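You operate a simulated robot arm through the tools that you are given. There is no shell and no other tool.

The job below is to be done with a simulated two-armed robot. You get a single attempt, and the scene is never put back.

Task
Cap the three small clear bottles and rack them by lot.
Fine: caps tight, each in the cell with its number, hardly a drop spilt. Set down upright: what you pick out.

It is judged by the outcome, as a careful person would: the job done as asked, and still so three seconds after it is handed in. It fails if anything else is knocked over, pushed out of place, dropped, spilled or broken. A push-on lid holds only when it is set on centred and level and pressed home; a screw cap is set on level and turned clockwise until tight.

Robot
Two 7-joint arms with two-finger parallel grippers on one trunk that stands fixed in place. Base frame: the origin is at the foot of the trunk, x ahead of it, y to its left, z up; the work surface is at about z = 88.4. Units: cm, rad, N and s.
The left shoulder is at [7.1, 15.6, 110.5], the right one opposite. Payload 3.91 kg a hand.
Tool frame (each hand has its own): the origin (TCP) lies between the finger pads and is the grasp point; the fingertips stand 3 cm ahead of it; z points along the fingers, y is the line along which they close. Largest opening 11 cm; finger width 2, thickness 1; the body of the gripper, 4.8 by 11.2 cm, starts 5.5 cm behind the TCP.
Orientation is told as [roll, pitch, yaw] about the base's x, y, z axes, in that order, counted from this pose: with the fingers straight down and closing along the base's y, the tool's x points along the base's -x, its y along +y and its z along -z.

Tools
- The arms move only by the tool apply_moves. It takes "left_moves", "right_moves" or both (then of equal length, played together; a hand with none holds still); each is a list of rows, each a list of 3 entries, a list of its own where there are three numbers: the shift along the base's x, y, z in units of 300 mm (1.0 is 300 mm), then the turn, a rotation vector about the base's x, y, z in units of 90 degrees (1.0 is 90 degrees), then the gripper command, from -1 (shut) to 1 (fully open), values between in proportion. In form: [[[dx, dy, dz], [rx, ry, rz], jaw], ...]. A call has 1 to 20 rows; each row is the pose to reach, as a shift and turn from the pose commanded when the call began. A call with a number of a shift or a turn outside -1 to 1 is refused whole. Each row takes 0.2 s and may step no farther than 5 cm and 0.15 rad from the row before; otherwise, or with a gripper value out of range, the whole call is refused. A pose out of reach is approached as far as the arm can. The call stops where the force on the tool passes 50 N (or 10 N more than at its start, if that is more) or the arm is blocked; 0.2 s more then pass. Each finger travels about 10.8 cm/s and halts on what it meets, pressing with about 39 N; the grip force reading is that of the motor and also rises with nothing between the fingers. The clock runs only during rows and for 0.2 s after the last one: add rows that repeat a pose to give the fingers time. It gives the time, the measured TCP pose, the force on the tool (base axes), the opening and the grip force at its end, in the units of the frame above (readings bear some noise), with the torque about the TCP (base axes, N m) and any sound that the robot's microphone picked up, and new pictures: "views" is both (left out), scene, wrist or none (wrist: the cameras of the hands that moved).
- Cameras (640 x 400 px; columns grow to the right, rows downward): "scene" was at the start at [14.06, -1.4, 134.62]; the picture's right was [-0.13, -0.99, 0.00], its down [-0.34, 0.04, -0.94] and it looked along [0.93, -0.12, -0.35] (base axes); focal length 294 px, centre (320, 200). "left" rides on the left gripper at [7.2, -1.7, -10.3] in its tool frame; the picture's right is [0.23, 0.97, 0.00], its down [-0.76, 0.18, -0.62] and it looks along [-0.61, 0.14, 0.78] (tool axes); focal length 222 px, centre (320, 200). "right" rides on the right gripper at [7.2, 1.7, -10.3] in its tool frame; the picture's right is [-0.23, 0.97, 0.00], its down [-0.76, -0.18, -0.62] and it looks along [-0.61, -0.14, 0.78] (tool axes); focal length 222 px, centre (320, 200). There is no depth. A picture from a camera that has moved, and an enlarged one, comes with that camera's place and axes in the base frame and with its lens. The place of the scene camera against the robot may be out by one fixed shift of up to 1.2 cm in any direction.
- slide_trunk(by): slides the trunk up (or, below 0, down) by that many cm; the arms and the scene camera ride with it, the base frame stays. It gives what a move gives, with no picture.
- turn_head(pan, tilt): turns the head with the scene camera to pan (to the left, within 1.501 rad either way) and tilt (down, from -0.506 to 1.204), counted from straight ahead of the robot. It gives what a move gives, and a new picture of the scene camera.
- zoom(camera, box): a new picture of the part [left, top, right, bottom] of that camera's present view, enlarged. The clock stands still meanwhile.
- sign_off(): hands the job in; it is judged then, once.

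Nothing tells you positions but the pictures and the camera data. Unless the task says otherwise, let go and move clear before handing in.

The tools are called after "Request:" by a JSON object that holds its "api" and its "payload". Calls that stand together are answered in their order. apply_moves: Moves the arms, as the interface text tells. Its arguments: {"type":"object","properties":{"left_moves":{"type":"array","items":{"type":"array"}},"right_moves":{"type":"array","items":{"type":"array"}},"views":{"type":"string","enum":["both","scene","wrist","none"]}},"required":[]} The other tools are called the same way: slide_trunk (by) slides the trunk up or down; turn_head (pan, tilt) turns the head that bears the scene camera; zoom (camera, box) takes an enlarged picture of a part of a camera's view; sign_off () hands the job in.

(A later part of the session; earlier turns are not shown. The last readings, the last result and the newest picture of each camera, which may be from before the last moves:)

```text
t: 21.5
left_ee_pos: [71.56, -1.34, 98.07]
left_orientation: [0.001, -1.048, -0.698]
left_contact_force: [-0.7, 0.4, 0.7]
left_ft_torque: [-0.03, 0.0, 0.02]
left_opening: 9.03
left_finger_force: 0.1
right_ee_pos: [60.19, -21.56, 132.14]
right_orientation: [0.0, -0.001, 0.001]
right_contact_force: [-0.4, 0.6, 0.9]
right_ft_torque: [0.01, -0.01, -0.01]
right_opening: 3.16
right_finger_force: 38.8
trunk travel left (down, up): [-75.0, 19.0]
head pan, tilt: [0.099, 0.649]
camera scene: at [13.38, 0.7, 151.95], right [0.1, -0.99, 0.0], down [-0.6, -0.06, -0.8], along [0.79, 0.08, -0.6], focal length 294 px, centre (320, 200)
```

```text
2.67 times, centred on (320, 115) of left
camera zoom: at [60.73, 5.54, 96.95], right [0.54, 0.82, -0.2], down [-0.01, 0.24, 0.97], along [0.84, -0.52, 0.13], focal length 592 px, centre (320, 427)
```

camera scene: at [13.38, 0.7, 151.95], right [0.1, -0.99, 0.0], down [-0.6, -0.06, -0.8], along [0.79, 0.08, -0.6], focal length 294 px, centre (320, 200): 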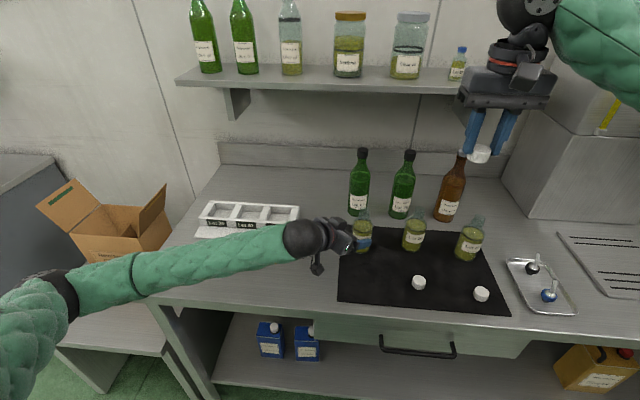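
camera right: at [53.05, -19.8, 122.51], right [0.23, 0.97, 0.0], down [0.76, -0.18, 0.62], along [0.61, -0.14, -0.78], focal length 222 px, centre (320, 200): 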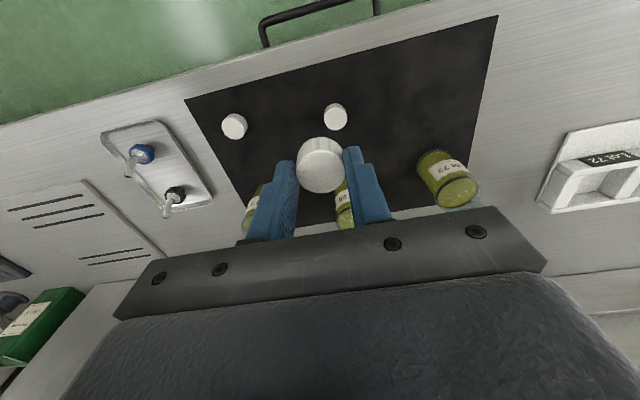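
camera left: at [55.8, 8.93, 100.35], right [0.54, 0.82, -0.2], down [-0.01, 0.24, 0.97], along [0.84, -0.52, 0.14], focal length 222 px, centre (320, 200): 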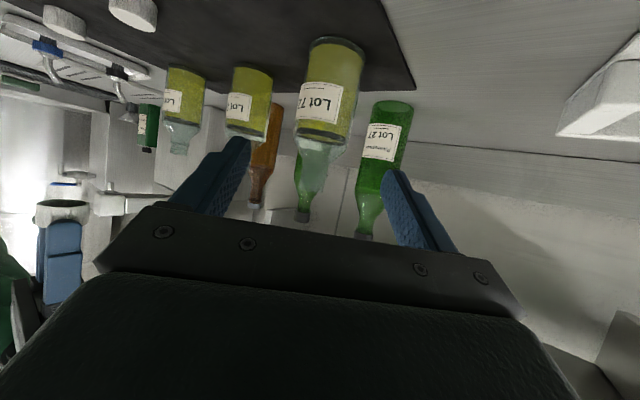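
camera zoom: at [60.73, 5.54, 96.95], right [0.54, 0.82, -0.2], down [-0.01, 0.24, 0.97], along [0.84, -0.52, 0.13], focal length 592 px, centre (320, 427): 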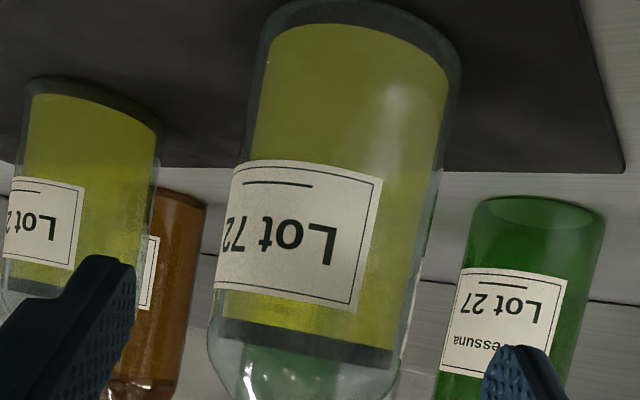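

No contact now and the bottle is still centred. Advancing the final 6 cm while watching for any push on the body.

Request:
{"api": "apply_moves", "payload": {"left_moves": [[[0.045, -0.038, -0.034], [0, 0, 0], 0.64], [[0.09, -0.075, -0.067], [0, 0, 0], 0.64], [[0.1326, -0.1114, -0.1], [0, 0, 0], 0.64], [[0.1326, -0.1114, -0.1], [0, 0, 0], 0.64]], "views": "scene"}}

Request:
{"api": "zoom", "payload": {"camera": "left", "box": [160, 40, 480, 240]}}

Request:
{"api": "zoom", "payload": {"camera": "scene", "box": [280, 190, 440, 290]}}

```text
t: 22.5
left_ee_pos: [75.47, -4.73, 95.15]
left_orientation: [0.0, -1.047, -0.698]
left_contact_force: [-0.3, 0.1, -0.2]
left_ft_torque: [-0.01, 0.05, -0.02]
left_opening: 9.03
left_finger_force: 0.1
right_ee_pos: [60.15, -21.43, 132.19]
right_orientation: [0.0, 0.0, -0.002]
right_contact_force: [0.1, -0.7, -0.7]
right_ft_torque: [0.02, -0.01, -0.01]
right_opening: 3.14
right_finger_force: 39.1
trunk travel left (down, up): [-75.0, 19.0]
head pan, tilt: [0.099, 0.649]
camera scene: at [13.43, 0.68, 151.94], right [0.1, -1.0, 0.0], down [-0.6, -0.06, -0.8], along [0.79, 0.08, -0.6], focal length 294 px, centre (320, 200)
```

scene: 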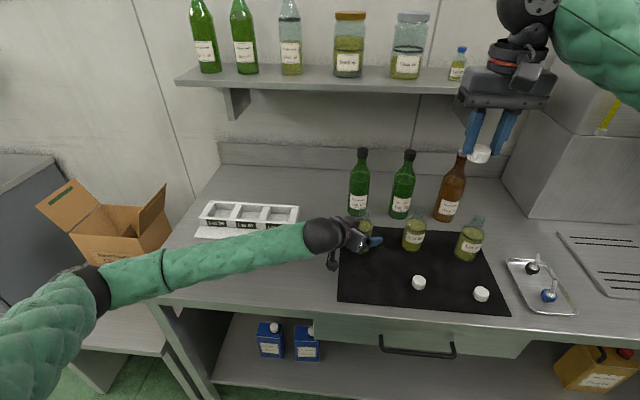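

```text
2.00 times, centred on (320, 140) of left
camera zoom: at [64.85, 2.02, 94.03], right [0.54, 0.82, -0.2], down [-0.01, 0.24, 0.97], along [0.84, -0.52, 0.13], focal length 444 px, centre (320, 320)
```

zoom: 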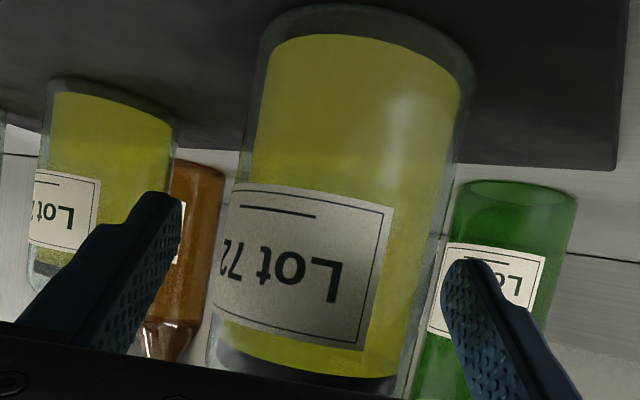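

```text
4.00 times, centred on (360, 240) of scene
camera zoom: at [13.43, 0.68, 151.94], right [0.1, -1.0, 0.0], down [-0.6, -0.06, -0.8], along [0.79, 0.08, -0.6], focal length 1174 px, centre (160, 40)
```

zoom: 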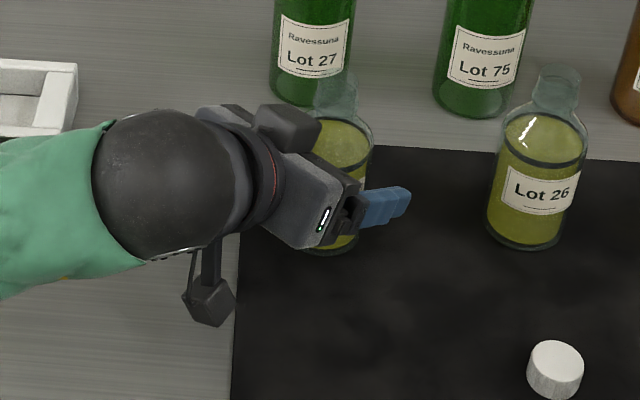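

The left fingers straddle Lot 72, centred, with no push on the body. Closing the left hand gently on the bottle's body.

Request:
{"api": "apply_moves", "payload": {"left_moves": [[[0, 0, 0], [0, 0, 0], 0.4], [[0, 0, 0], [0, 0, 0], 0.2], [[0, 0, 0], [0, 0, 0], 0.12], [[0, 0, 0], [0, 0, 0], 0.06], [[0, 0, 0], [0, 0, 0], 0.0], [[0, 0, 0], [0, 0, 0], -0.3], [[0, 0, 0], [0, 0, 0], -0.3]], "views": "none"}}

Request:
{"api": "zoom", "payload": {"camera": "left", "box": [160, 40, 480, 240]}}

Request:
{"api": "zoom", "payload": {"camera": "scene", "box": [280, 190, 440, 290]}}

```text
t: 24.1
left_ee_pos: [75.8, -4.94, 95.21]
left_orientation: [-0.001, -1.048, -0.697]
left_contact_force: [3.6, 2.4, 2.0]
left_ft_torque: [0.02, -0.21, 0.02]
left_opening: 5.94
left_finger_force: 39.3
right_ee_pos: [60.31, -21.56, 132.16]
right_orientation: [0.0, 0.0, -0.002]
right_contact_force: [0.2, -0.4, 0.7]
right_ft_torque: [-0.02, 0.0, 0.05]
right_opening: 3.13
right_finger_force: 39.1
trunk travel left (down, up): [-75.0, 19.0]
head pan, tilt: [0.099, 0.649]
```

```text
2.00 times, centred on (320, 140) of left
camera zoom: at [64.89, 2.02, 94.03], right [0.54, 0.82, -0.2], down [-0.01, 0.24, 0.97], along [0.84, -0.52, 0.13], focal length 444 px, centre (320, 320)
```

zoom: 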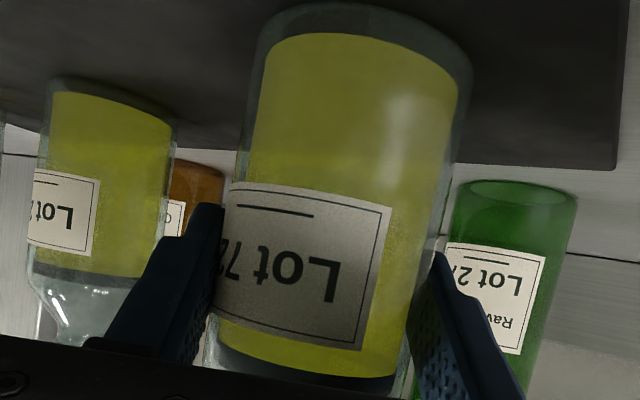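

```text
4.00 times, centred on (360, 240) of scene
camera zoom: at [13.5, 0.65, 151.93], right [0.1, -1.0, 0.0], down [-0.6, -0.06, -0.8], along [0.79, 0.08, -0.61], focal length 1174 px, centre (160, 40)
```

zoom: 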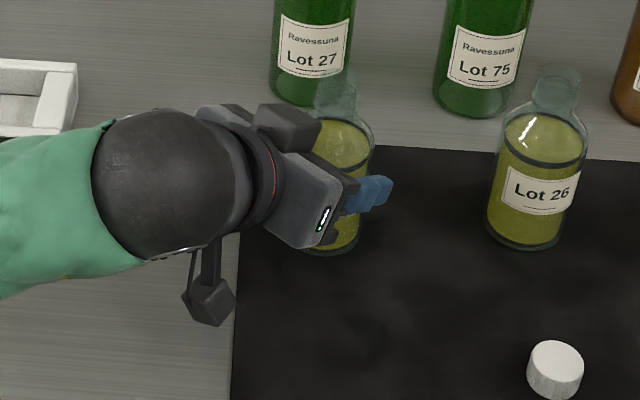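

Lot 72 is held firmly (opening 5.94 cm) and still upright. Now the right hand brings the cap above its mouth at a safe height so I can line up.

Request:
{"api": "apply_moves", "payload": {"right_moves": [[[0.084, 0.092, -0.05], [0, 0, 0], -1], [[0.168, 0.184, -0.12], [0, 0, 0], -1], [[0.252, 0.275, -0.2], [0, 0, 0], -1], [[0.336, 0.367, -0.3], [0, 0, 0], -1], [[0.42, 0.459, -0.42], [0, 0, 0], -1], [[0.503, 0.55, -0.5333], [0, 0, 0], -1], [[0.503, 0.55, -0.5333], [0, 0, 0], -1]], "views": "both"}}

Request:
{"api": "zoom", "payload": {"camera": "right", "box": [240, 70, 400, 170]}}

Request:
{"api": "zoom", "payload": {"camera": "scene", "box": [310, 150, 410, 212]}}

Request:
{"api": "zoom", "payload": {"camera": "left", "box": [160, 40, 480, 240]}}

```text
refused: row 5 steps farther than a row can; nothing moved
```

```text
4.00 times, centred on (320, 120) of right
camera zoom: at [53.06, -19.87, 142.5], right [0.23, 0.97, 0.0], down [0.76, -0.18, 0.62], along [0.61, -0.14, -0.78], focal length 888 px, centre (320, 520)
```

zoom: 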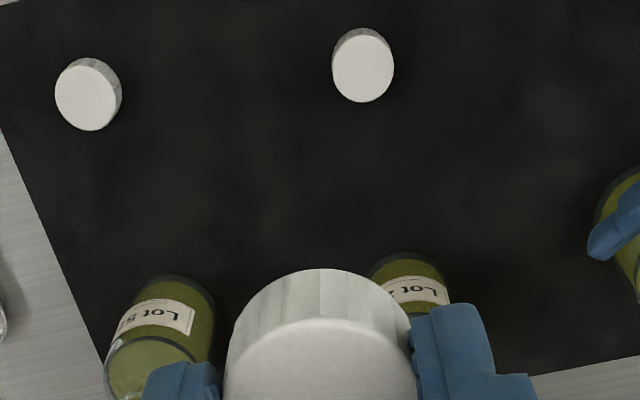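

```text
6.40 times, centred on (360, 181) of scene
camera zoom: at [13.5, 0.65, 151.93], right [0.1, -1.0, 0.0], down [-0.6, -0.06, -0.8], along [0.79, 0.08, -0.61], focal length 1878 px, centre (64, 322)
```

zoom: 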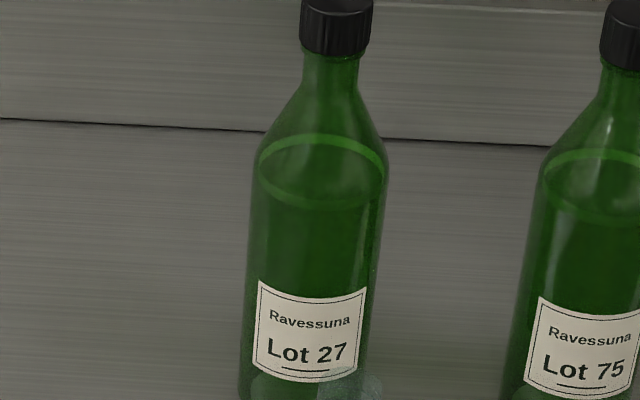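

```text
2.00 times, centred on (320, 140) of left
camera zoom: at [64.89, 2.02, 94.03], right [0.54, 0.82, -0.2], down [-0.01, 0.24, 0.97], along [0.84, -0.52, 0.13], focal length 444 px, centre (320, 320)
```

zoom: 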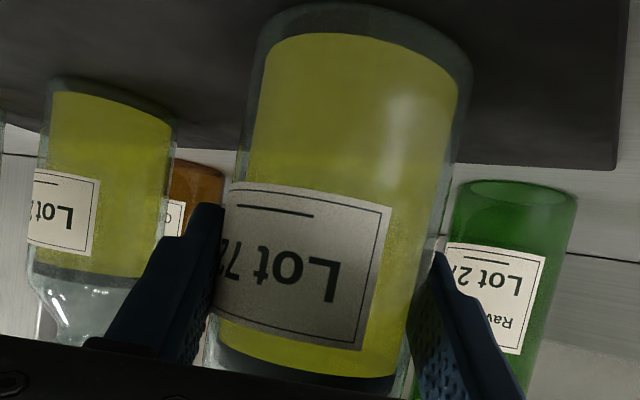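

One step was too long and nothing moved; I'll resend the same path with even, shorter steps.

Request:
{"api": "apply_moves", "payload": {"right_moves": [[[0.07, 0.078, -0.05], [0, 0, 0], -1], [[0.143, 0.157, -0.12], [0, 0, 0], -1], [[0.215, 0.236, -0.2], [0, 0, 0], -1], [[0.287, 0.314, -0.28], [0, 0, 0], -1], [[0.359, 0.393, -0.36], [0, 0, 0], -1], [[0.431, 0.472, -0.445], [0, 0, 0], -1], [[0.503, 0.55, -0.5333], [0, 0, 0], -1], [[0.503, 0.55, -0.5333], [0, 0, 0], -1]], "views": "both"}}

Request:
{"api": "zoom", "payload": {"camera": "right", "box": [240, 70, 400, 170]}}

Request:
{"api": "zoom", "payload": {"camera": "scene", "box": [310, 150, 410, 212]}}

```text
t: 25.9
left_ee_pos: [75.57, -4.93, 95.21]
left_orientation: [0.002, -1.046, -0.698]
left_contact_force: [-0.7, -0.6, 0.0]
left_ft_torque: [-0.16, 0.06, 0.01]
left_opening: 5.9
left_finger_force: 38.4
right_ee_pos: [75.34, -5.01, 116.16]
right_orientation: [-0.001, -0.001, 0.002]
right_contact_force: [1.1, -0.1, -1.0]
right_ft_torque: [-0.01, -0.01, 0.03]
right_opening: 3.15
right_finger_force: 38.7
trunk travel left (down, up): [-75.0, 19.0]
head pan, tilt: [0.099, 0.649]
camera scene: at [13.45, 0.57, 151.94], right [0.1, -1.0, 0.0], down [-0.6, -0.06, -0.8], along [0.79, 0.08, -0.6], focal length 294 px, centre (320, 200)
camera right: at [68.17, -3.38, 126.54], right [0.23, 0.97, 0.0], down [0.76, -0.18, 0.62], along [0.61, -0.14, -0.78], focal length 222 px, centre (320, 200)
```

scene: 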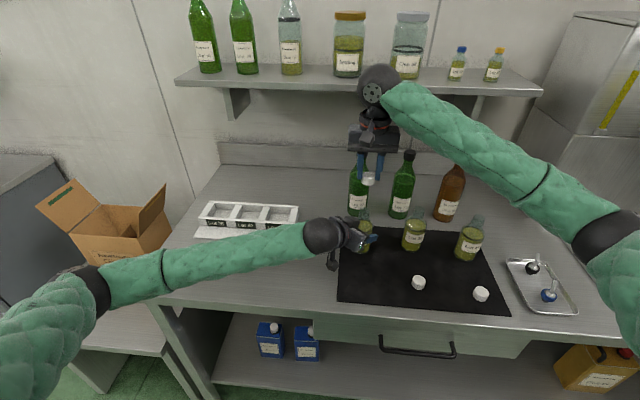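
right: 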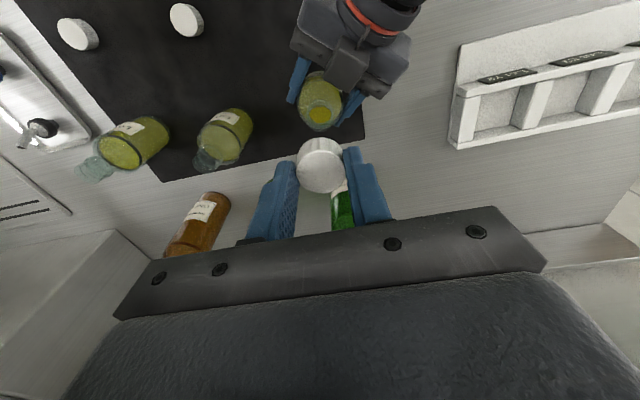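

```text
4.00 times, centred on (320, 120) of right
camera zoom: at [68.17, -3.38, 126.54], right [0.23, 0.97, 0.0], down [0.76, -0.18, 0.62], along [0.61, -0.14, -0.78], focal length 888 px, centre (320, 520)
```

zoom: 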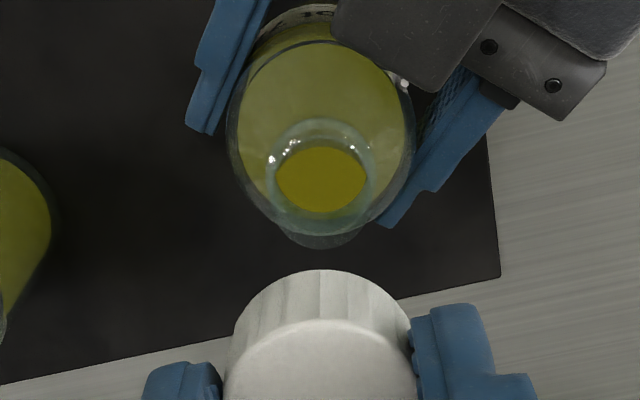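

```text
6.40 times, centred on (360, 181) of scene
camera zoom: at [13.45, 0.57, 151.94], right [0.1, -1.0, 0.0], down [-0.6, -0.06, -0.8], along [0.79, 0.08, -0.6], focal length 1878 px, centre (64, 322)
```

zoom: 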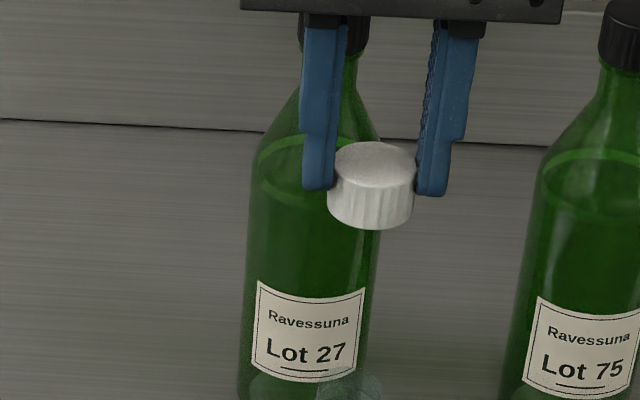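

The neck sits on the right hand's axis (about 0.1–0.2 cm further ahead in x), and the scene view agrees sideways. I'll nudge +0.13 cm in x and come down to just above the mouth.

Request:
{"api": "apply_moves", "payload": {"right_moves": [[[0.0043, 0, -0.1], [0, 0, 0], -1], [[0.0043, 0, -0.18], [0, 0, 0], -1], [[0.0043, 0, -0.23], [0, 0, 0], -1], [[0.0043, 0, -0.262], [0, 0, 0], -1], [[0.0043, 0, -0.262], [0, 0, 0], -1]], "views": "none"}}

Request:
{"api": "zoom", "payload": {"camera": "right", "box": [240, 90, 400, 190]}}

Request:
{"api": "zoom", "payload": {"camera": "scene", "box": [310, 170, 410, 232]}}

Request:
{"api": "zoom", "payload": {"camera": "left", "box": [160, 140, 480, 340]}}

```text
t: 27.1
left_ee_pos: [75.62, -4.76, 94.98]
left_orientation: [0.0, -1.048, -0.696]
left_contact_force: [0.5, 2.7, 0.9]
left_ft_torque: [0.1, 0.09, -0.04]
left_opening: 5.88
left_finger_force: 39.0
right_ee_pos: [75.45, -5.0, 108.28]
right_orientation: [0.0, -0.001, -0.001]
right_contact_force: [0.7, -0.9, -0.1]
right_ft_torque: [0.0, 0.03, -0.02]
right_opening: 3.14
right_finger_force: 38.8
trunk travel left (down, up): [-75.0, 19.0]
head pan, tilt: [0.099, 0.649]
```

```text
4.00 times, centred on (320, 140) of right
camera zoom: at [68.22, -3.41, 118.66], right [0.23, 0.97, 0.0], down [0.76, -0.18, 0.62], along [0.61, -0.14, -0.78], focal length 888 px, centre (320, 440)
```

zoom: 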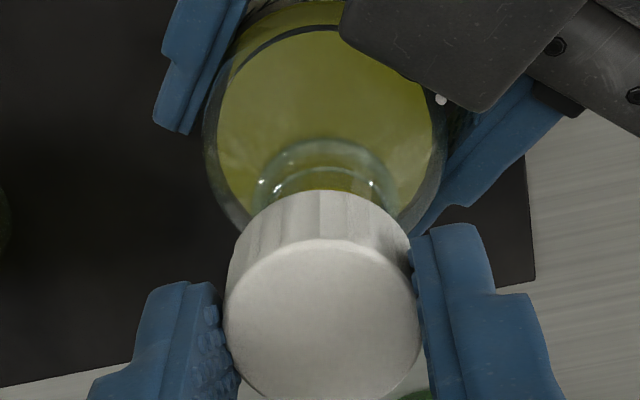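

```text
6.40 times, centred on (360, 201) of scene
camera zoom: at [13.47, 0.68, 151.93], right [0.1, -1.0, 0.0], down [-0.6, -0.06, -0.8], along [0.79, 0.08, -0.6], focal length 1878 px, centre (64, 194)
```

zoom: 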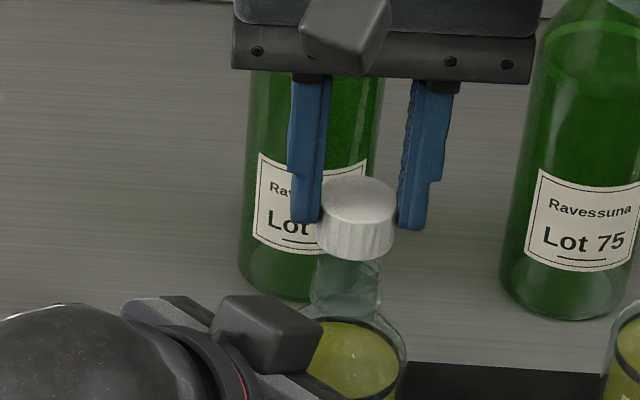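

```text
2.00 times, centred on (320, 240) of left
camera zoom: at [64.87, 2.04, 94.03], right [0.54, 0.82, -0.2], down [-0.01, 0.24, 0.97], along [0.84, -0.52, 0.13], focal length 444 px, centre (320, 120)
```

zoom: 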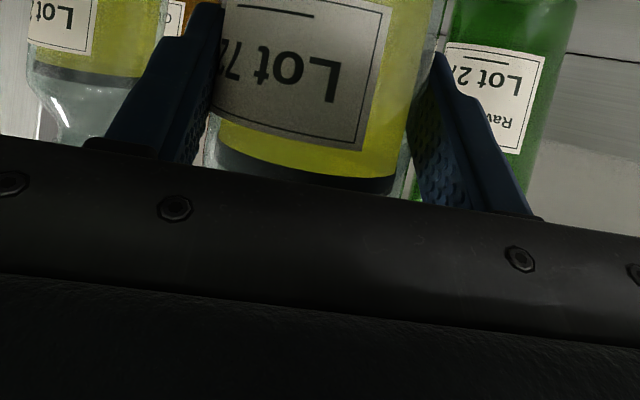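

The cap is directly over the neck, about 0.1 cm too far in -y. I'll correct that and lower slowly onto the finish, watching the force.

Request:
{"api": "apply_moves", "payload": {"right_moves": [[[0, 0.0037, 0], [0, 0, 0], -1], [[0, 0.0037, -0.015], [0, 0, 0], -1], [[0, 0.0037, -0.03], [0, 0, 0], -1], [[0, 0.0037, -0.043], [0, 0, 0], -1], [[0, 0.0037, -0.043], [0, 0, 0], -1]], "views": "none"}}

Request:
{"api": "zoom", "payload": {"camera": "right", "box": [240, 90, 400, 190]}}

Request:
{"api": "zoom", "payload": {"camera": "scene", "box": [310, 170, 410, 232]}}

```text
t: 28.3
left_ee_pos: [75.64, -4.67, 95.18]
left_orientation: [-0.002, -1.049, -0.696]
left_contact_force: [0.9, 3.4, 1.2]
left_ft_torque: [0.13, -0.05, 0.04]
left_opening: 5.89
left_finger_force: 39.6
right_ee_pos: [75.38, -4.95, 107.0]
right_orientation: [0.001, -0.001, 0.0]
right_contact_force: [0.5, 0.0, -0.6]
right_ft_torque: [0.03, -0.02, -0.01]
right_opening: 3.18
right_finger_force: 38.9
trunk travel left (down, up): [-75.0, 19.0]
head pan, tilt: [0.099, 0.649]
```

```text
4.00 times, centred on (320, 140) of right
camera zoom: at [68.24, -3.25, 117.34], right [0.23, 0.97, 0.0], down [0.76, -0.18, 0.62], along [0.61, -0.14, -0.78], focal length 888 px, centre (320, 440)
```

zoom: 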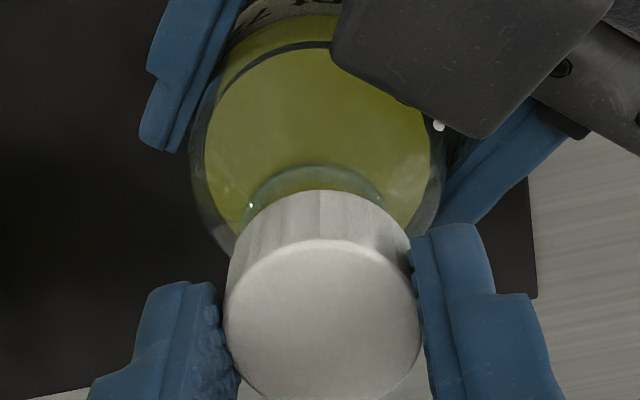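

```text
6.40 times, centred on (360, 201) of scene
camera zoom: at [13.48, 0.68, 151.93], right [0.1, -1.0, 0.0], down [-0.6, -0.06, -0.8], along [0.79, 0.08, -0.61], focal length 1878 px, centre (64, 194)
```

zoom: 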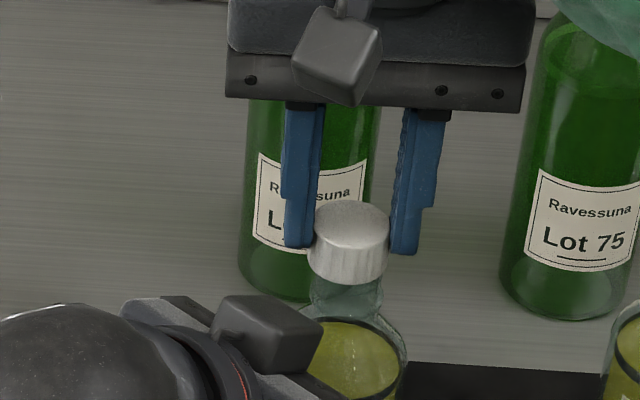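

No contact yet and the cap seems to be just around the rim. I'll look closer at both views before going further.

Request:
{"api": "zoom", "payload": {"camera": "right", "box": [280, 115, 360, 165]}}

Request:
{"api": "zoom", "payload": {"camera": "scene", "box": [344, 195, 384, 220]}}

```text
8.00 times, centred on (320, 140) of right
camera zoom: at [68.24, -3.25, 117.34], right [0.23, 0.97, 0.0], down [0.76, -0.18, 0.62], along [0.61, -0.14, -0.78], focal length 1777 px, centre (320, 680)
```

zoom: 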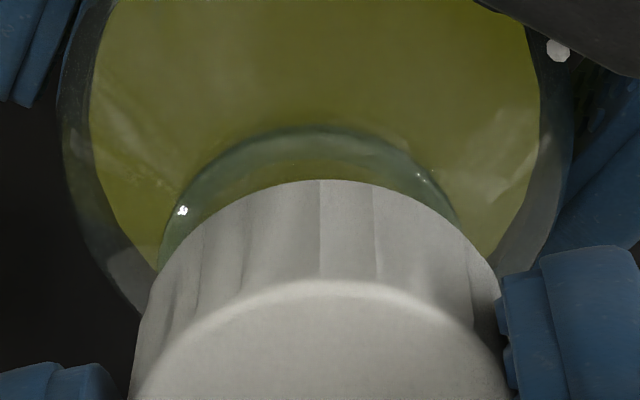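

```text
16.00 times, centred on (364, 208) of scene
camera zoom: at [13.48, 0.68, 151.93], right [0.1, -1.0, 0.0], down [-0.6, -0.06, -0.8], along [0.79, 0.08, -0.61], focal length 4695 px, centre (-384, 80)
```

zoom: 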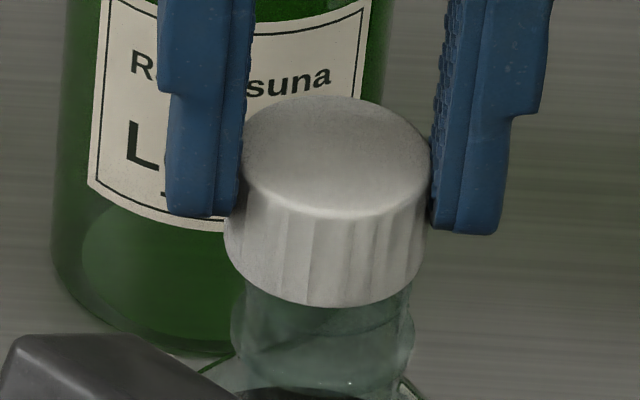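

In the scene view the cap is around the mouth and nearly centred; the estimates say the neck is about 0.1 cm further in +x and slightly -y. I'll make that small correction and keep lowering until I feel light contact.

Request:
{"api": "apply_moves", "payload": {"right_moves": [[[0.0035, -0.002, 0], [0, 0, 0], -1], [[0.0035, -0.002, -0.01], [0, 0, 0], -1], [[0.0035, -0.002, -0.02], [0, 0, 0], -1], [[0.0035, -0.002, -0.02], [0, 0, 0], -1]], "views": "none"}}

Request:
{"api": "zoom", "payload": {"camera": "scene", "box": [344, 195, 384, 220]}}

Request:
{"api": "zoom", "payload": {"camera": "right", "box": [280, 115, 360, 165]}}

```text
t: 29.3
left_ee_pos: [75.42, -4.89, 95.19]
left_orientation: [-0.003, -1.047, -0.698]
left_contact_force: [-6.9, 4.2, 3.3]
left_ft_torque: [0.17, 0.51, -0.08]
left_opening: 5.9
left_finger_force: 39.3
right_ee_pos: [75.51, -5.01, 105.93]
right_orientation: [-0.003, 0.005, -0.002]
right_contact_force: [0.4, 0.1, -1.5]
right_ft_torque: [0.02, -0.03, -0.01]
right_opening: 3.14
right_finger_force: 39.6
trunk travel left (down, up): [-75.0, 19.0]
head pan, tilt: [0.099, 0.649]
```

```text
16.00 times, centred on (364, 208) of scene
camera zoom: at [13.47, 0.66, 151.89], right [0.1, -1.0, 0.0], down [-0.6, -0.06, -0.8], along [0.79, 0.08, -0.6], focal length 4695 px, centre (-384, 80)
```

zoom: 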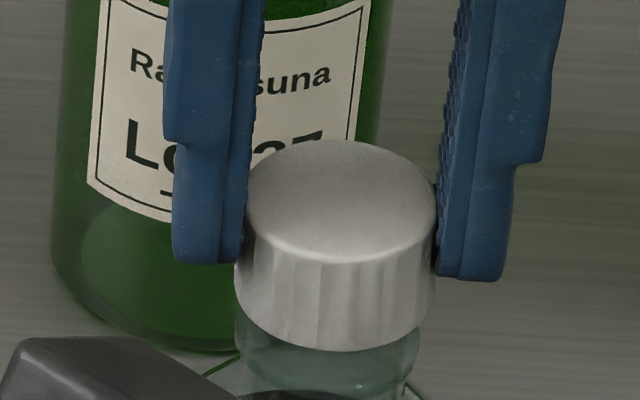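

```text
8.00 times, centred on (320, 140) of right
camera zoom: at [68.34, -3.39, 116.32], right [0.23, 0.97, -0.01], down [0.77, -0.18, 0.62], along [0.6, -0.15, -0.79], focal length 1777 px, centre (320, 680)
```

zoom: 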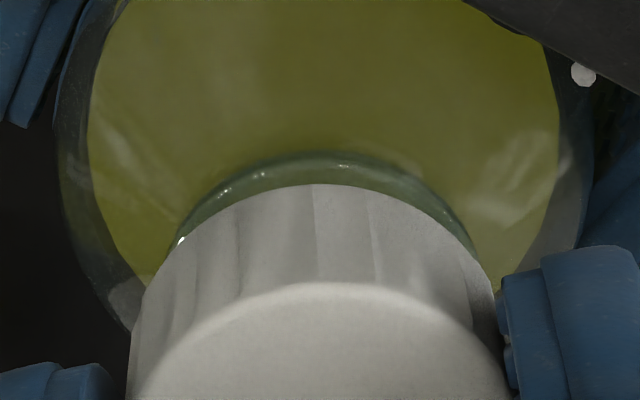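

The cap has gone down over the finish (TCP at 105.9) with hardly any force on the right hand. I'll hold one beat to see whether the readings settle.

Request:
{"api": "apply_moves", "payload": {"right_moves": [[[0, 0, 0], [0, 0, 0], -1], [[0, 0, 0], [0, 0, 0], -1]], "views": "none"}}

Request:
{"api": "zoom", "payload": {"camera": "scene", "box": [300, 170, 428, 250]}}

```text
t: 29.9
left_ee_pos: [75.61, -4.69, 95.12]
left_orientation: [-0.002, -1.045, -0.699]
left_contact_force: [-4.4, -0.3, 1.1]
left_ft_torque: [-0.25, -0.08, 0.0]
left_opening: 5.88
left_finger_force: 38.4
right_ee_pos: [75.69, -5.06, 106.39]
right_orientation: [0.0, 0.002, 0.001]
right_contact_force: [3.9, -2.6, -1.8]
right_ft_torque: [-0.04, -0.07, 0.03]
right_opening: 3.14
right_finger_force: 39.0
trunk travel left (down, up): [-75.0, 19.0]
head pan, tilt: [0.099, 0.649]
```

```text
5.00 times, centred on (364, 210) of scene
camera zoom: at [13.47, 0.63, 151.93], right [0.1, -1.0, 0.0], down [-0.6, -0.06, -0.8], along [0.79, 0.08, -0.61], focal length 1467 px, centre (100, 150)
```

zoom: 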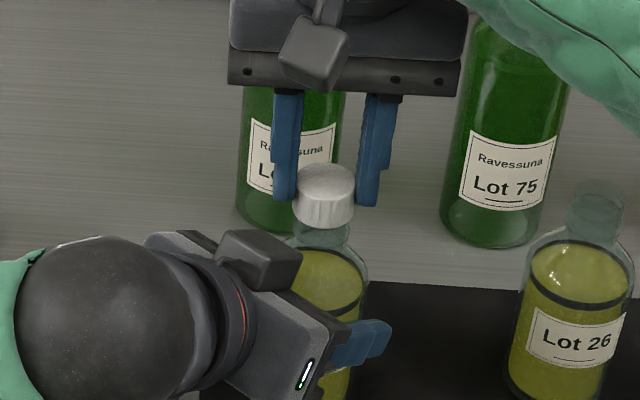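

Settled at 106.4; the light side force (+x, -y) says the neck is a touch that way. I'll ease over by a millimetre and lower to contact.

Request:
{"api": "apply_moves", "payload": {"right_moves": [[[0.0035, -0.002, 0], [0, 0, 0], -1], [[0.0035, -0.002, -0.005], [0, 0, 0], -1], [[0.0035, -0.002, -0.01], [0, 0, 0], -1], [[0.0035, -0.002, -0.015], [0, 0, 0], -1], [[0.0035, -0.002, -0.015], [0, 0, 0], -1]], "views": "none"}}

Request:
{"api": "zoom", "payload": {"camera": "scene", "box": [344, 195, 384, 220]}}

Request:
{"api": "zoom", "payload": {"camera": "right", "box": [240, 90, 400, 190]}}

```text
t: 31.1
left_ee_pos: [75.61, -4.74, 95.07]
left_orientation: [0.001, -1.047, -0.698]
left_contact_force: [-1.3, -2.6, 0.0]
left_ft_torque: [-0.23, 0.21, 0.03]
left_opening: 5.87
left_finger_force: 39.2
right_ee_pos: [75.64, -5.03, 106.0]
right_orientation: [0.001, 0.0, 0.001]
right_contact_force: [1.0, -0.3, 1.0]
right_ft_torque: [0.01, -0.01, 0.03]
right_opening: 3.13
right_finger_force: 38.9
trunk travel left (down, up): [-75.0, 19.0]
head pan, tilt: [0.099, 0.649]
```

```text
16.00 times, centred on (364, 208) of scene
camera zoom: at [13.47, 0.62, 151.93], right [0.1, -1.0, 0.0], down [-0.6, -0.06, -0.8], along [0.79, 0.08, -0.6], focal length 4695 px, centre (-384, 80)
```

zoom: 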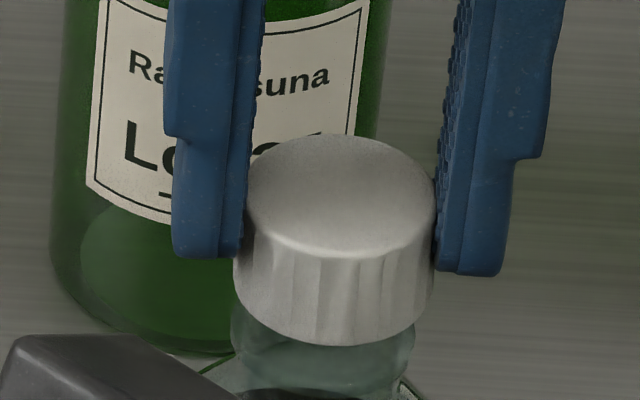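

```text
4.00 times, centred on (320, 140) of right
camera zoom: at [68.43, -3.47, 116.31], right [0.23, 0.97, 0.0], down [0.76, -0.18, 0.62], along [0.61, -0.14, -0.78], focal length 888 px, centre (320, 440)
```

zoom: 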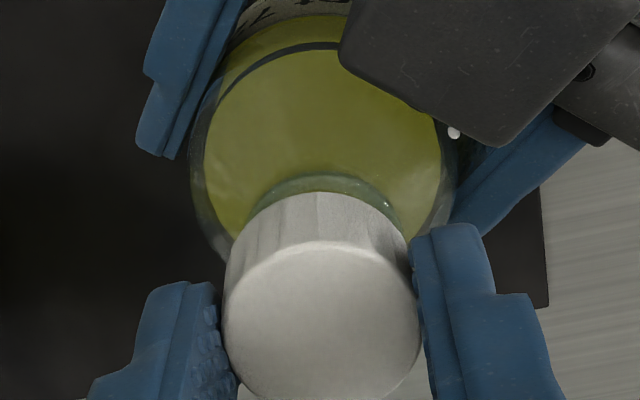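

Forces are near zero and the cap hangs level around the neck. Lowering in small steps to find the seat.

Request:
{"api": "apply_moves", "payload": {"right_moves": [[[0, 0, -0.005], [0, 0, 0], -1], [[0, 0, -0.01], [0, 0, 0], -1], [[0, 0, -0.01], [0, 0, 0], -1]], "views": "none"}}

Request:
{"api": "apply_moves", "payload": {"right_moves": [[[0, 0, -0.005], [0, 0, 0], -1], [[0, 0, -0.01], [0, 0, 0], -1], [[0, 0, -0.01], [0, 0, 0], -1]], "views": "none"}}

Request:
{"api": "zoom", "payload": {"camera": "scene", "box": [344, 195, 384, 220]}}

```text
t: 31.9
left_ee_pos: [75.71, -4.81, 95.19]
left_orientation: [-0.001, -1.047, -0.697]
left_contact_force: [-1.3, -3.2, 0.3]
left_ft_torque: [-0.2, 0.16, 0.03]
left_opening: 5.88
left_finger_force: 39.4
right_ee_pos: [75.67, -5.09, 105.63]
right_orientation: [0.0, 0.001, 0.0]
right_contact_force: [0.2, -0.7, -0.5]
right_ft_torque: [0.01, -0.02, -0.03]
right_opening: 3.17
right_finger_force: 39.1
trunk travel left (down, up): [-75.0, 19.0]
head pan, tilt: [0.099, 0.649]
```

```text
t: 32.7
left_ee_pos: [75.54, -4.8, 95.03]
left_orientation: [-0.001, -1.048, -0.698]
left_contact_force: [-1.7, -0.6, -0.5]
left_ft_torque: [-0.36, -0.29, 0.08]
left_opening: 5.87
left_finger_force: 39.3
right_ee_pos: [75.73, -5.06, 105.33]
right_orientation: [0.0, -0.001, 0.001]
right_contact_force: [4.3, -2.6, 4.7]
right_ft_torque: [-0.08, -0.2, 0.01]
right_opening: 3.16
right_finger_force: 38.8
trunk travel left (down, up): [-75.0, 19.0]
head pan, tilt: [0.099, 0.649]
```

```text
16.00 times, centred on (364, 208) of scene
camera zoom: at [13.47, 0.62, 151.94], right [0.1, -1.0, 0.0], down [-0.6, -0.06, -0.8], along [0.79, 0.08, -0.6], focal length 4695 px, centre (-384, 80)
```

zoom: 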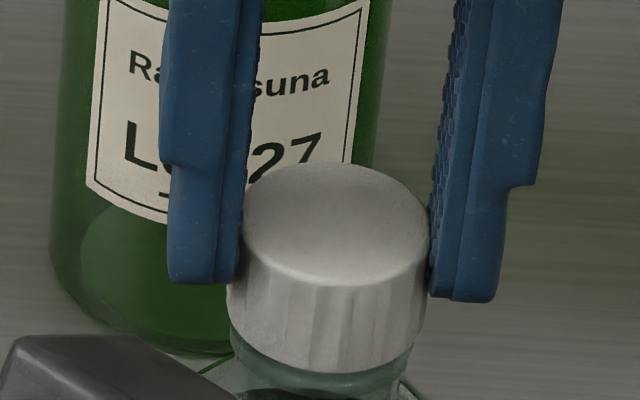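

The cap now rests on the thread with about 5 N. I'll begin turning clockwise (seen from above) by 80°, with a light downward lean, and watch the torque.

Request:
{"api": "apply_moves", "payload": {"right_moves": [[[0.002, -0.0012, -0.003], [0, 0, -0.045], -1], [[0.002, -0.0012, -0.003], [0, 0, -0.1], -1], [[0.002, -0.0012, -0.003], [0, 0, -0.18], -1], [[0.002, -0.0012, -0.003], [0, 0, -0.26], -1], [[0.002, -0.0012, -0.003], [0, 0, -0.34], -1], [[0.002, -0.0012, -0.003], [0, 0, -0.34], -1]], "views": "none"}}

Request:
{"api": "zoom", "payload": {"camera": "scene", "box": [344, 195, 384, 220]}}

```text
t: 34.1
left_ee_pos: [75.54, -4.74, 95.16]
left_orientation: [0.0, -1.047, -0.699]
left_contact_force: [9.3, -8.2, -4.6]
left_ft_torque: [0.24, 0.28, 0.08]
left_opening: 5.86
left_finger_force: 39.0
right_ee_pos: [75.73, -5.01, 105.25]
right_orientation: [0.001, 0.001, -0.535]
right_contact_force: [-4.7, 7.4, 17.7]
right_ft_torque: [0.26, 0.17, -0.01]
right_opening: 3.16
right_finger_force: 38.8
trunk travel left (down, up): [-75.0, 19.0]
head pan, tilt: [0.099, 0.649]
```

```text
16.00 times, centred on (364, 208) of scene
camera zoom: at [13.44, 0.64, 151.94], right [0.1, -1.0, 0.0], down [-0.6, -0.06, -0.8], along [0.79, 0.08, -0.6], focal length 4695 px, centre (-384, 80)
```

zoom: 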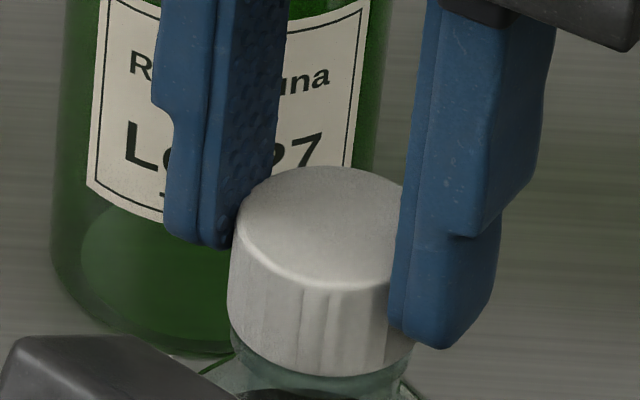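

The cap turns freely so far; side force has flipped slightly, so I ease back a half millimetre and continue the clockwise turn.

Request:
{"api": "apply_moves", "payload": {"right_moves": [[[-0.002, 0.0018, 0], [0, 0, -0.08], -1], [[-0.002, 0.0018, 0], [0, 0, -0.16], -1], [[-0.002, 0.0018, 0], [0, 0, -0.24], -1], [[-0.002, 0.0018, 0], [0, 0, -0.32], -1], [[-0.002, 0.0018, 0], [0, 0, -0.4], -1], [[-0.002, 0.0018, 0], [0, 0, -0.48], -1], [[-0.002, 0.0018, 0], [0, 0, -0.56], -1], [[-0.002, 0.0018, 0], [0, 0, -0.56], -1]], "views": "none"}}

Request:
{"api": "zoom", "payload": {"camera": "scene", "box": [344, 195, 384, 220]}}

```text
t: 35.9
left_ee_pos: [75.51, -4.86, 95.2]
left_orientation: [-0.002, -1.047, -0.699]
left_contact_force: [-19.8, -9.4, 0.5]
left_ft_torque: [0.38, -1.16, -0.05]
left_opening: 5.89
left_finger_force: 39.0
right_ee_pos: [75.73, -5.04, 105.32]
right_orientation: [0.0, -0.001, -1.414]
right_contact_force: [20.5, 10.3, 6.2]
right_ft_torque: [0.57, -0.75, 0.05]
right_opening: 3.14
right_finger_force: 39.7
trunk travel left (down, up): [-75.0, 19.0]
head pan, tilt: [0.099, 0.649]
```

```text
16.00 times, centred on (364, 208) of scene
camera zoom: at [13.42, 0.65, 151.94], right [0.1, -1.0, 0.0], down [-0.6, -0.06, -0.8], along [0.79, 0.08, -0.6], focal length 4695 px, centre (-384, 80)
```

zoom: 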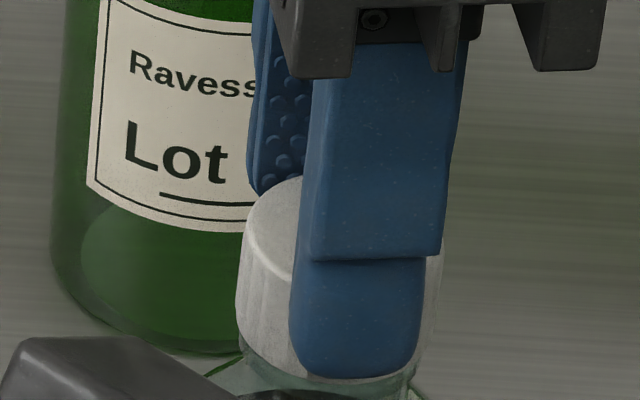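

The turn is at 81°, but side load has built up as the cap's small grip offset rotates. I'll relieve it by easing +x/+y before letting go to re-grip.

Request:
{"api": "apply_moves", "payload": {"right_moves": [[[0.0017, 0.001, 0], [0, 0, 0], -1], [[0.0035, 0.0018, 0], [0, 0, 0], -1], [[0.0035, 0.0018, 0], [0, 0, 0], -1]], "views": "none"}}

```text
t: 36.7
left_ee_pos: [75.65, -4.86, 95.32]
left_orientation: [0.0, -1.046, -0.699]
left_contact_force: [-21.8, -7.1, 2.3]
left_ft_torque: [-0.2, -0.64, -0.08]
left_opening: 5.88
left_finger_force: 38.7
right_ee_pos: [75.72, -4.96, 105.15]
right_orientation: [-0.001, -0.001, -1.414]
right_contact_force: [17.1, 2.0, 3.0]
right_ft_torque: [0.0, -0.45, 0.01]
right_opening: 3.17
right_finger_force: 38.8
trunk travel left (down, up): [-75.0, 19.0]
head pan, tilt: [0.099, 0.649]
```

Request:
{"api": "apply_moves", "payload": {"right_moves": [[[0.003, 0, 0], [0, 0, 0], -1], [[0.006, 0, 0], [0, 0, 0], -1], [[0.006, 0, 0], [0, 0, 0], -1]], "views": "none"}}

```text
t: 37.5
left_ee_pos: [75.77, -4.81, 95.17]
left_orientation: [0.002, -1.047, -0.698]
left_contact_force: [4.2, -8.5, 0.4]
left_ft_torque: [0.37, 0.55, 0.03]
left_opening: 5.88
left_finger_force: 39.2
right_ee_pos: [75.93, -4.79, 105.18]
right_orientation: [-0.002, 0.0, -1.412]
right_contact_force: [-5.6, 6.8, 1.2]
right_ft_torque: [0.0, 0.26, -0.01]
right_opening: 3.18
right_finger_force: 38.9
trunk travel left (down, up): [-75.0, 19.0]
head pan, tilt: [0.099, 0.649]
```

Side loads are small now. I'll open the right fingers just enough (about 4.4 cm) and look at how the cap sits.

Request:
{"api": "apply_moves", "payload": {"right_moves": [[[-0.001, 0, 0], [0, 0, 0], -0.3], [[-0.001, 0, 0], [0, 0, 0], -0.2], [[-0.001, 0, 0], [0, 0, 0], -0.2]], "views": "none"}}

Request:
{"api": "zoom", "payload": {"camera": "right", "box": [240, 90, 400, 190]}}

Request:
{"api": "zoom", "payload": {"camera": "scene", "box": [344, 195, 384, 220]}}

```text
t: 38.3
left_ee_pos: [75.72, -4.74, 95.29]
left_orientation: [0.002, -1.048, -0.7]
left_contact_force: [5.9, 3.2, 5.0]
left_ft_torque: [-0.01, -0.25, 0.06]
left_opening: 5.87
left_finger_force: 39.4
right_ee_pos: [76.07, -4.92, 105.32]
right_orientation: [-0.001, 0.0, -1.415]
right_contact_force: [-0.7, 0.8, -0.1]
right_ft_torque: [-0.02, 0.02, 0.03]
right_opening: 4.42
right_finger_force: 0.0
trunk travel left (down, up): [-75.0, 19.0]
head pan, tilt: [0.099, 0.649]
```

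```text
4.00 times, centred on (320, 140) of right
camera zoom: at [76.52, 2.49, 115.6], right [1.0, -0.07, 0.0], down [-0.06, -0.78, 0.62], along [-0.05, -0.62, -0.78], focal length 888 px, centre (320, 440)
```

zoom: 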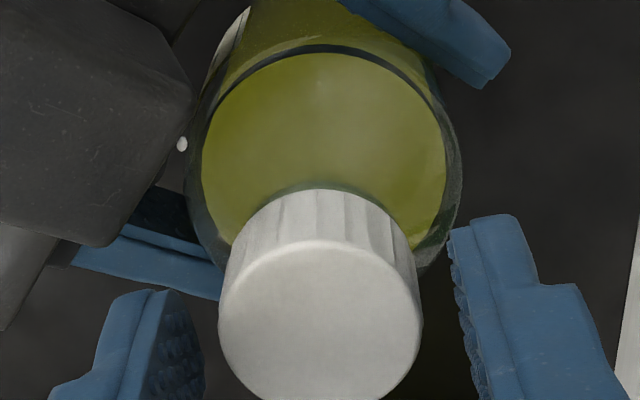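

```text
16.00 times, centred on (364, 208) of scene
camera zoom: at [13.5, 0.67, 151.94], right [0.1, -0.99, 0.0], down [-0.6, -0.06, -0.8], along [0.79, 0.08, -0.61], focal length 4695 px, centre (-384, 80)
```

zoom: 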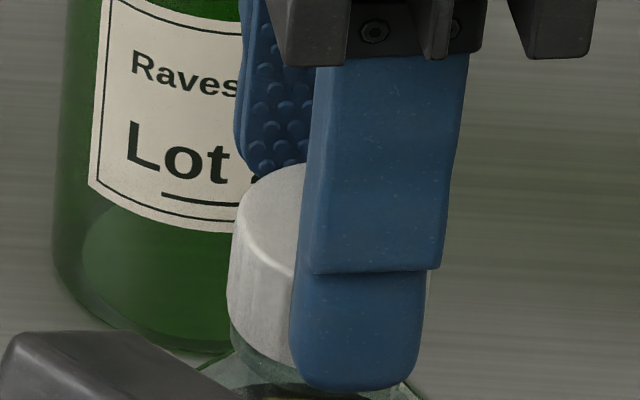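

The cap sits level and centred on the neck. I'll swing the open fingers back 81°, re-grip, and check the loads.

Request:
{"api": "apply_moves", "payload": {"right_moves": [[[0, 0, 0], [0, 0, 0.09], -0.2], [[0, 0, 0], [0, 0, 0.18], -0.2], [[0, 0, 0], [0, 0, 0.27], -0.2], [[0, 0, 0], [0, 0, 0.36], -0.2], [[0, 0, 0], [0, 0, 0.45], -0.2], [[0, 0, 0], [0, 0, 0.54], -0.2], [[0, 0, 0], [0, 0, 0.63], -0.2], [[0, 0, 0], [0, 0, 0.72], -0.2], [[0, 0, 0], [0, 0, 0.81], -0.2], [[0, 0, 0], [0, 0, 0.9], -0.2], [[0, 0, 0], [0, 0, 0.9], -0.2], [[0, 0, 0], [0, 0, 0.9], -0.5], [[0, 0, 0], [0, 0, 0.9], -1], [[0, 0, 0], [0, 0, 0.9], -1]], "views": "none"}}

Request:
{"api": "zoom", "payload": {"camera": "scene", "box": [344, 195, 384, 220]}}

Request:
{"api": "zoom", "payload": {"camera": "right", "box": [240, 90, 400, 190]}}

```text
t: 41.3
left_ee_pos: [75.63, -4.76, 95.14]
left_orientation: [0.001, -1.048, -0.698]
left_contact_force: [6.1, 13.2, 7.6]
left_ft_torque: [-0.58, -0.46, -0.01]
left_opening: 5.85
left_finger_force: 38.6
right_ee_pos: [76.01, -5.02, 105.21]
right_orientation: [0.0, 0.0, -0.001]
right_contact_force: [1.5, -12.3, 1.4]
right_ft_torque: [-0.48, 0.09, 0.01]
right_opening: 3.15
right_finger_force: 39.0
trunk travel left (down, up): [-75.0, 19.0]
head pan, tilt: [0.099, 0.649]
```

```text
16.00 times, centred on (364, 208) of scene
camera zoom: at [13.48, 0.66, 151.93], right [0.1, -1.0, 0.0], down [-0.6, -0.06, -0.8], along [0.79, 0.08, -0.61], focal length 4695 px, centre (-384, 80)
```

zoom: 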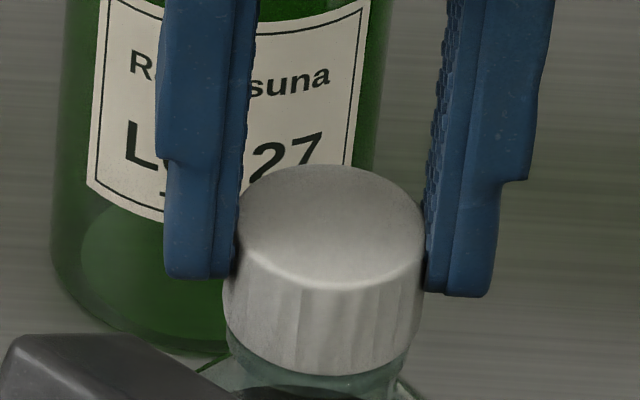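

```text
4.00 times, centred on (320, 140) of right
camera zoom: at [68.74, -3.33, 115.6], right [0.23, 0.97, 0.0], down [0.76, -0.18, 0.62], along [0.61, -0.14, -0.78], focal length 888 px, centre (320, 440)
```

zoom: 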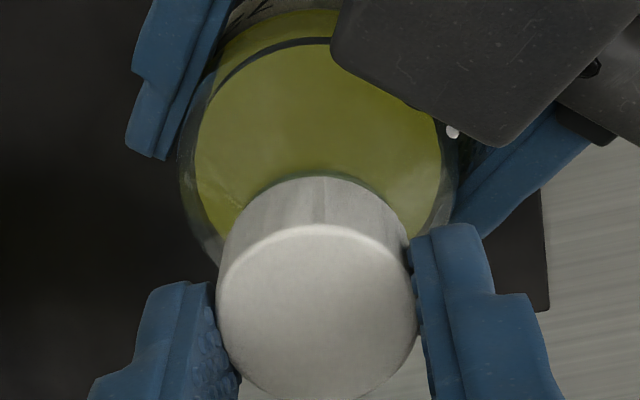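

Re-gripped; from the loads I work out the true neck centre to be about (75.87, -5.10), so I ease to y = -5.1 and make the next clockwise stroke.

Request:
{"api": "apply_moves", "payload": {"right_moves": [[[0, -0.0045, -0.002], [0, 0, 0], -1], [[0, -0.0045, -0.002], [0, 0, -0.07], -1], [[0, -0.0045, -0.002], [0, 0, -0.16], -1], [[0, -0.0045, -0.002], [0, 0, -0.25], -1], [[0, -0.0045, -0.002], [0, 0, -0.34], -1], [[0, -0.0045, -0.002], [0, 0, -0.43], -1], [[0, -0.0045, -0.003], [0, 0, -0.52], -1], [[0, -0.0045, -0.003], [0, 0, -0.61], -1], [[0, -0.0045, -0.003], [0, 0, -0.7], -1], [[0, -0.0045, -0.003], [0, 0, -0.79], -1], [[0, -0.0045, -0.003], [0, 0, -0.88], -1], [[0, -0.0045, -0.003], [0, 0, -0.93], -1], [[0, -0.0045, -0.003], [0, 0, -0.93], -1]], "views": "none"}}

Request:
{"api": "zoom", "payload": {"camera": "right", "box": [240, 90, 400, 190]}}

Request:
{"api": "zoom", "payload": {"camera": "scene", "box": [300, 170, 428, 250]}}

```text
t: 44.1
left_ee_pos: [75.75, -4.76, 95.06]
left_orientation: [0.001, -1.047, -0.699]
left_contact_force: [13.8, 1.7, 0.2]
left_ft_torque: [0.02, 0.9, 0.05]
left_opening: 5.82
left_finger_force: 38.7
right_ee_pos: [75.93, -5.12, 105.09]
right_orientation: [0.0, 0.0, -1.462]
right_contact_force: [-13.2, -0.7, -0.2]
right_ft_torque: [0.05, 0.41, -0.02]
right_opening: 3.11
right_finger_force: 39.0
trunk travel left (down, up): [-75.0, 19.0]
head pan, tilt: [0.099, 0.649]
```

```text
4.00 times, centred on (320, 140) of right
camera zoom: at [76.92, 2.27, 115.47], right [0.99, -0.12, 0.0], down [-0.09, -0.78, 0.62], along [-0.08, -0.62, -0.78], focal length 888 px, centre (320, 440)
```

zoom: 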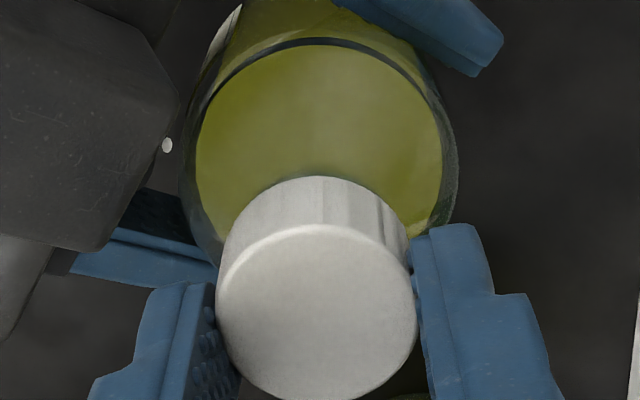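

```text
5.00 times, centred on (364, 210) of scene
camera zoom: at [13.49, 0.65, 151.93], right [0.1, -1.0, 0.0], down [-0.6, -0.06, -0.8], along [0.79, 0.08, -0.61], focal length 1467 px, centre (100, 150)
```

zoom: 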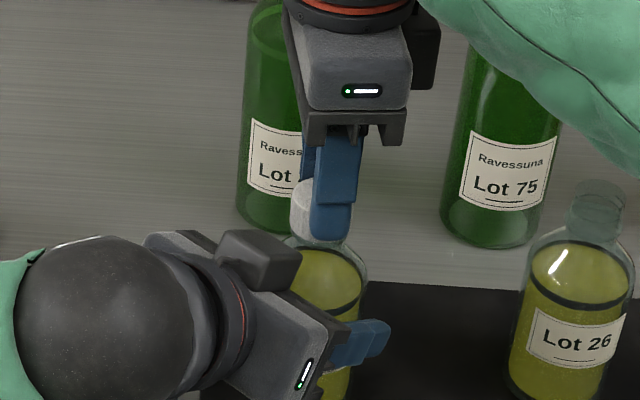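

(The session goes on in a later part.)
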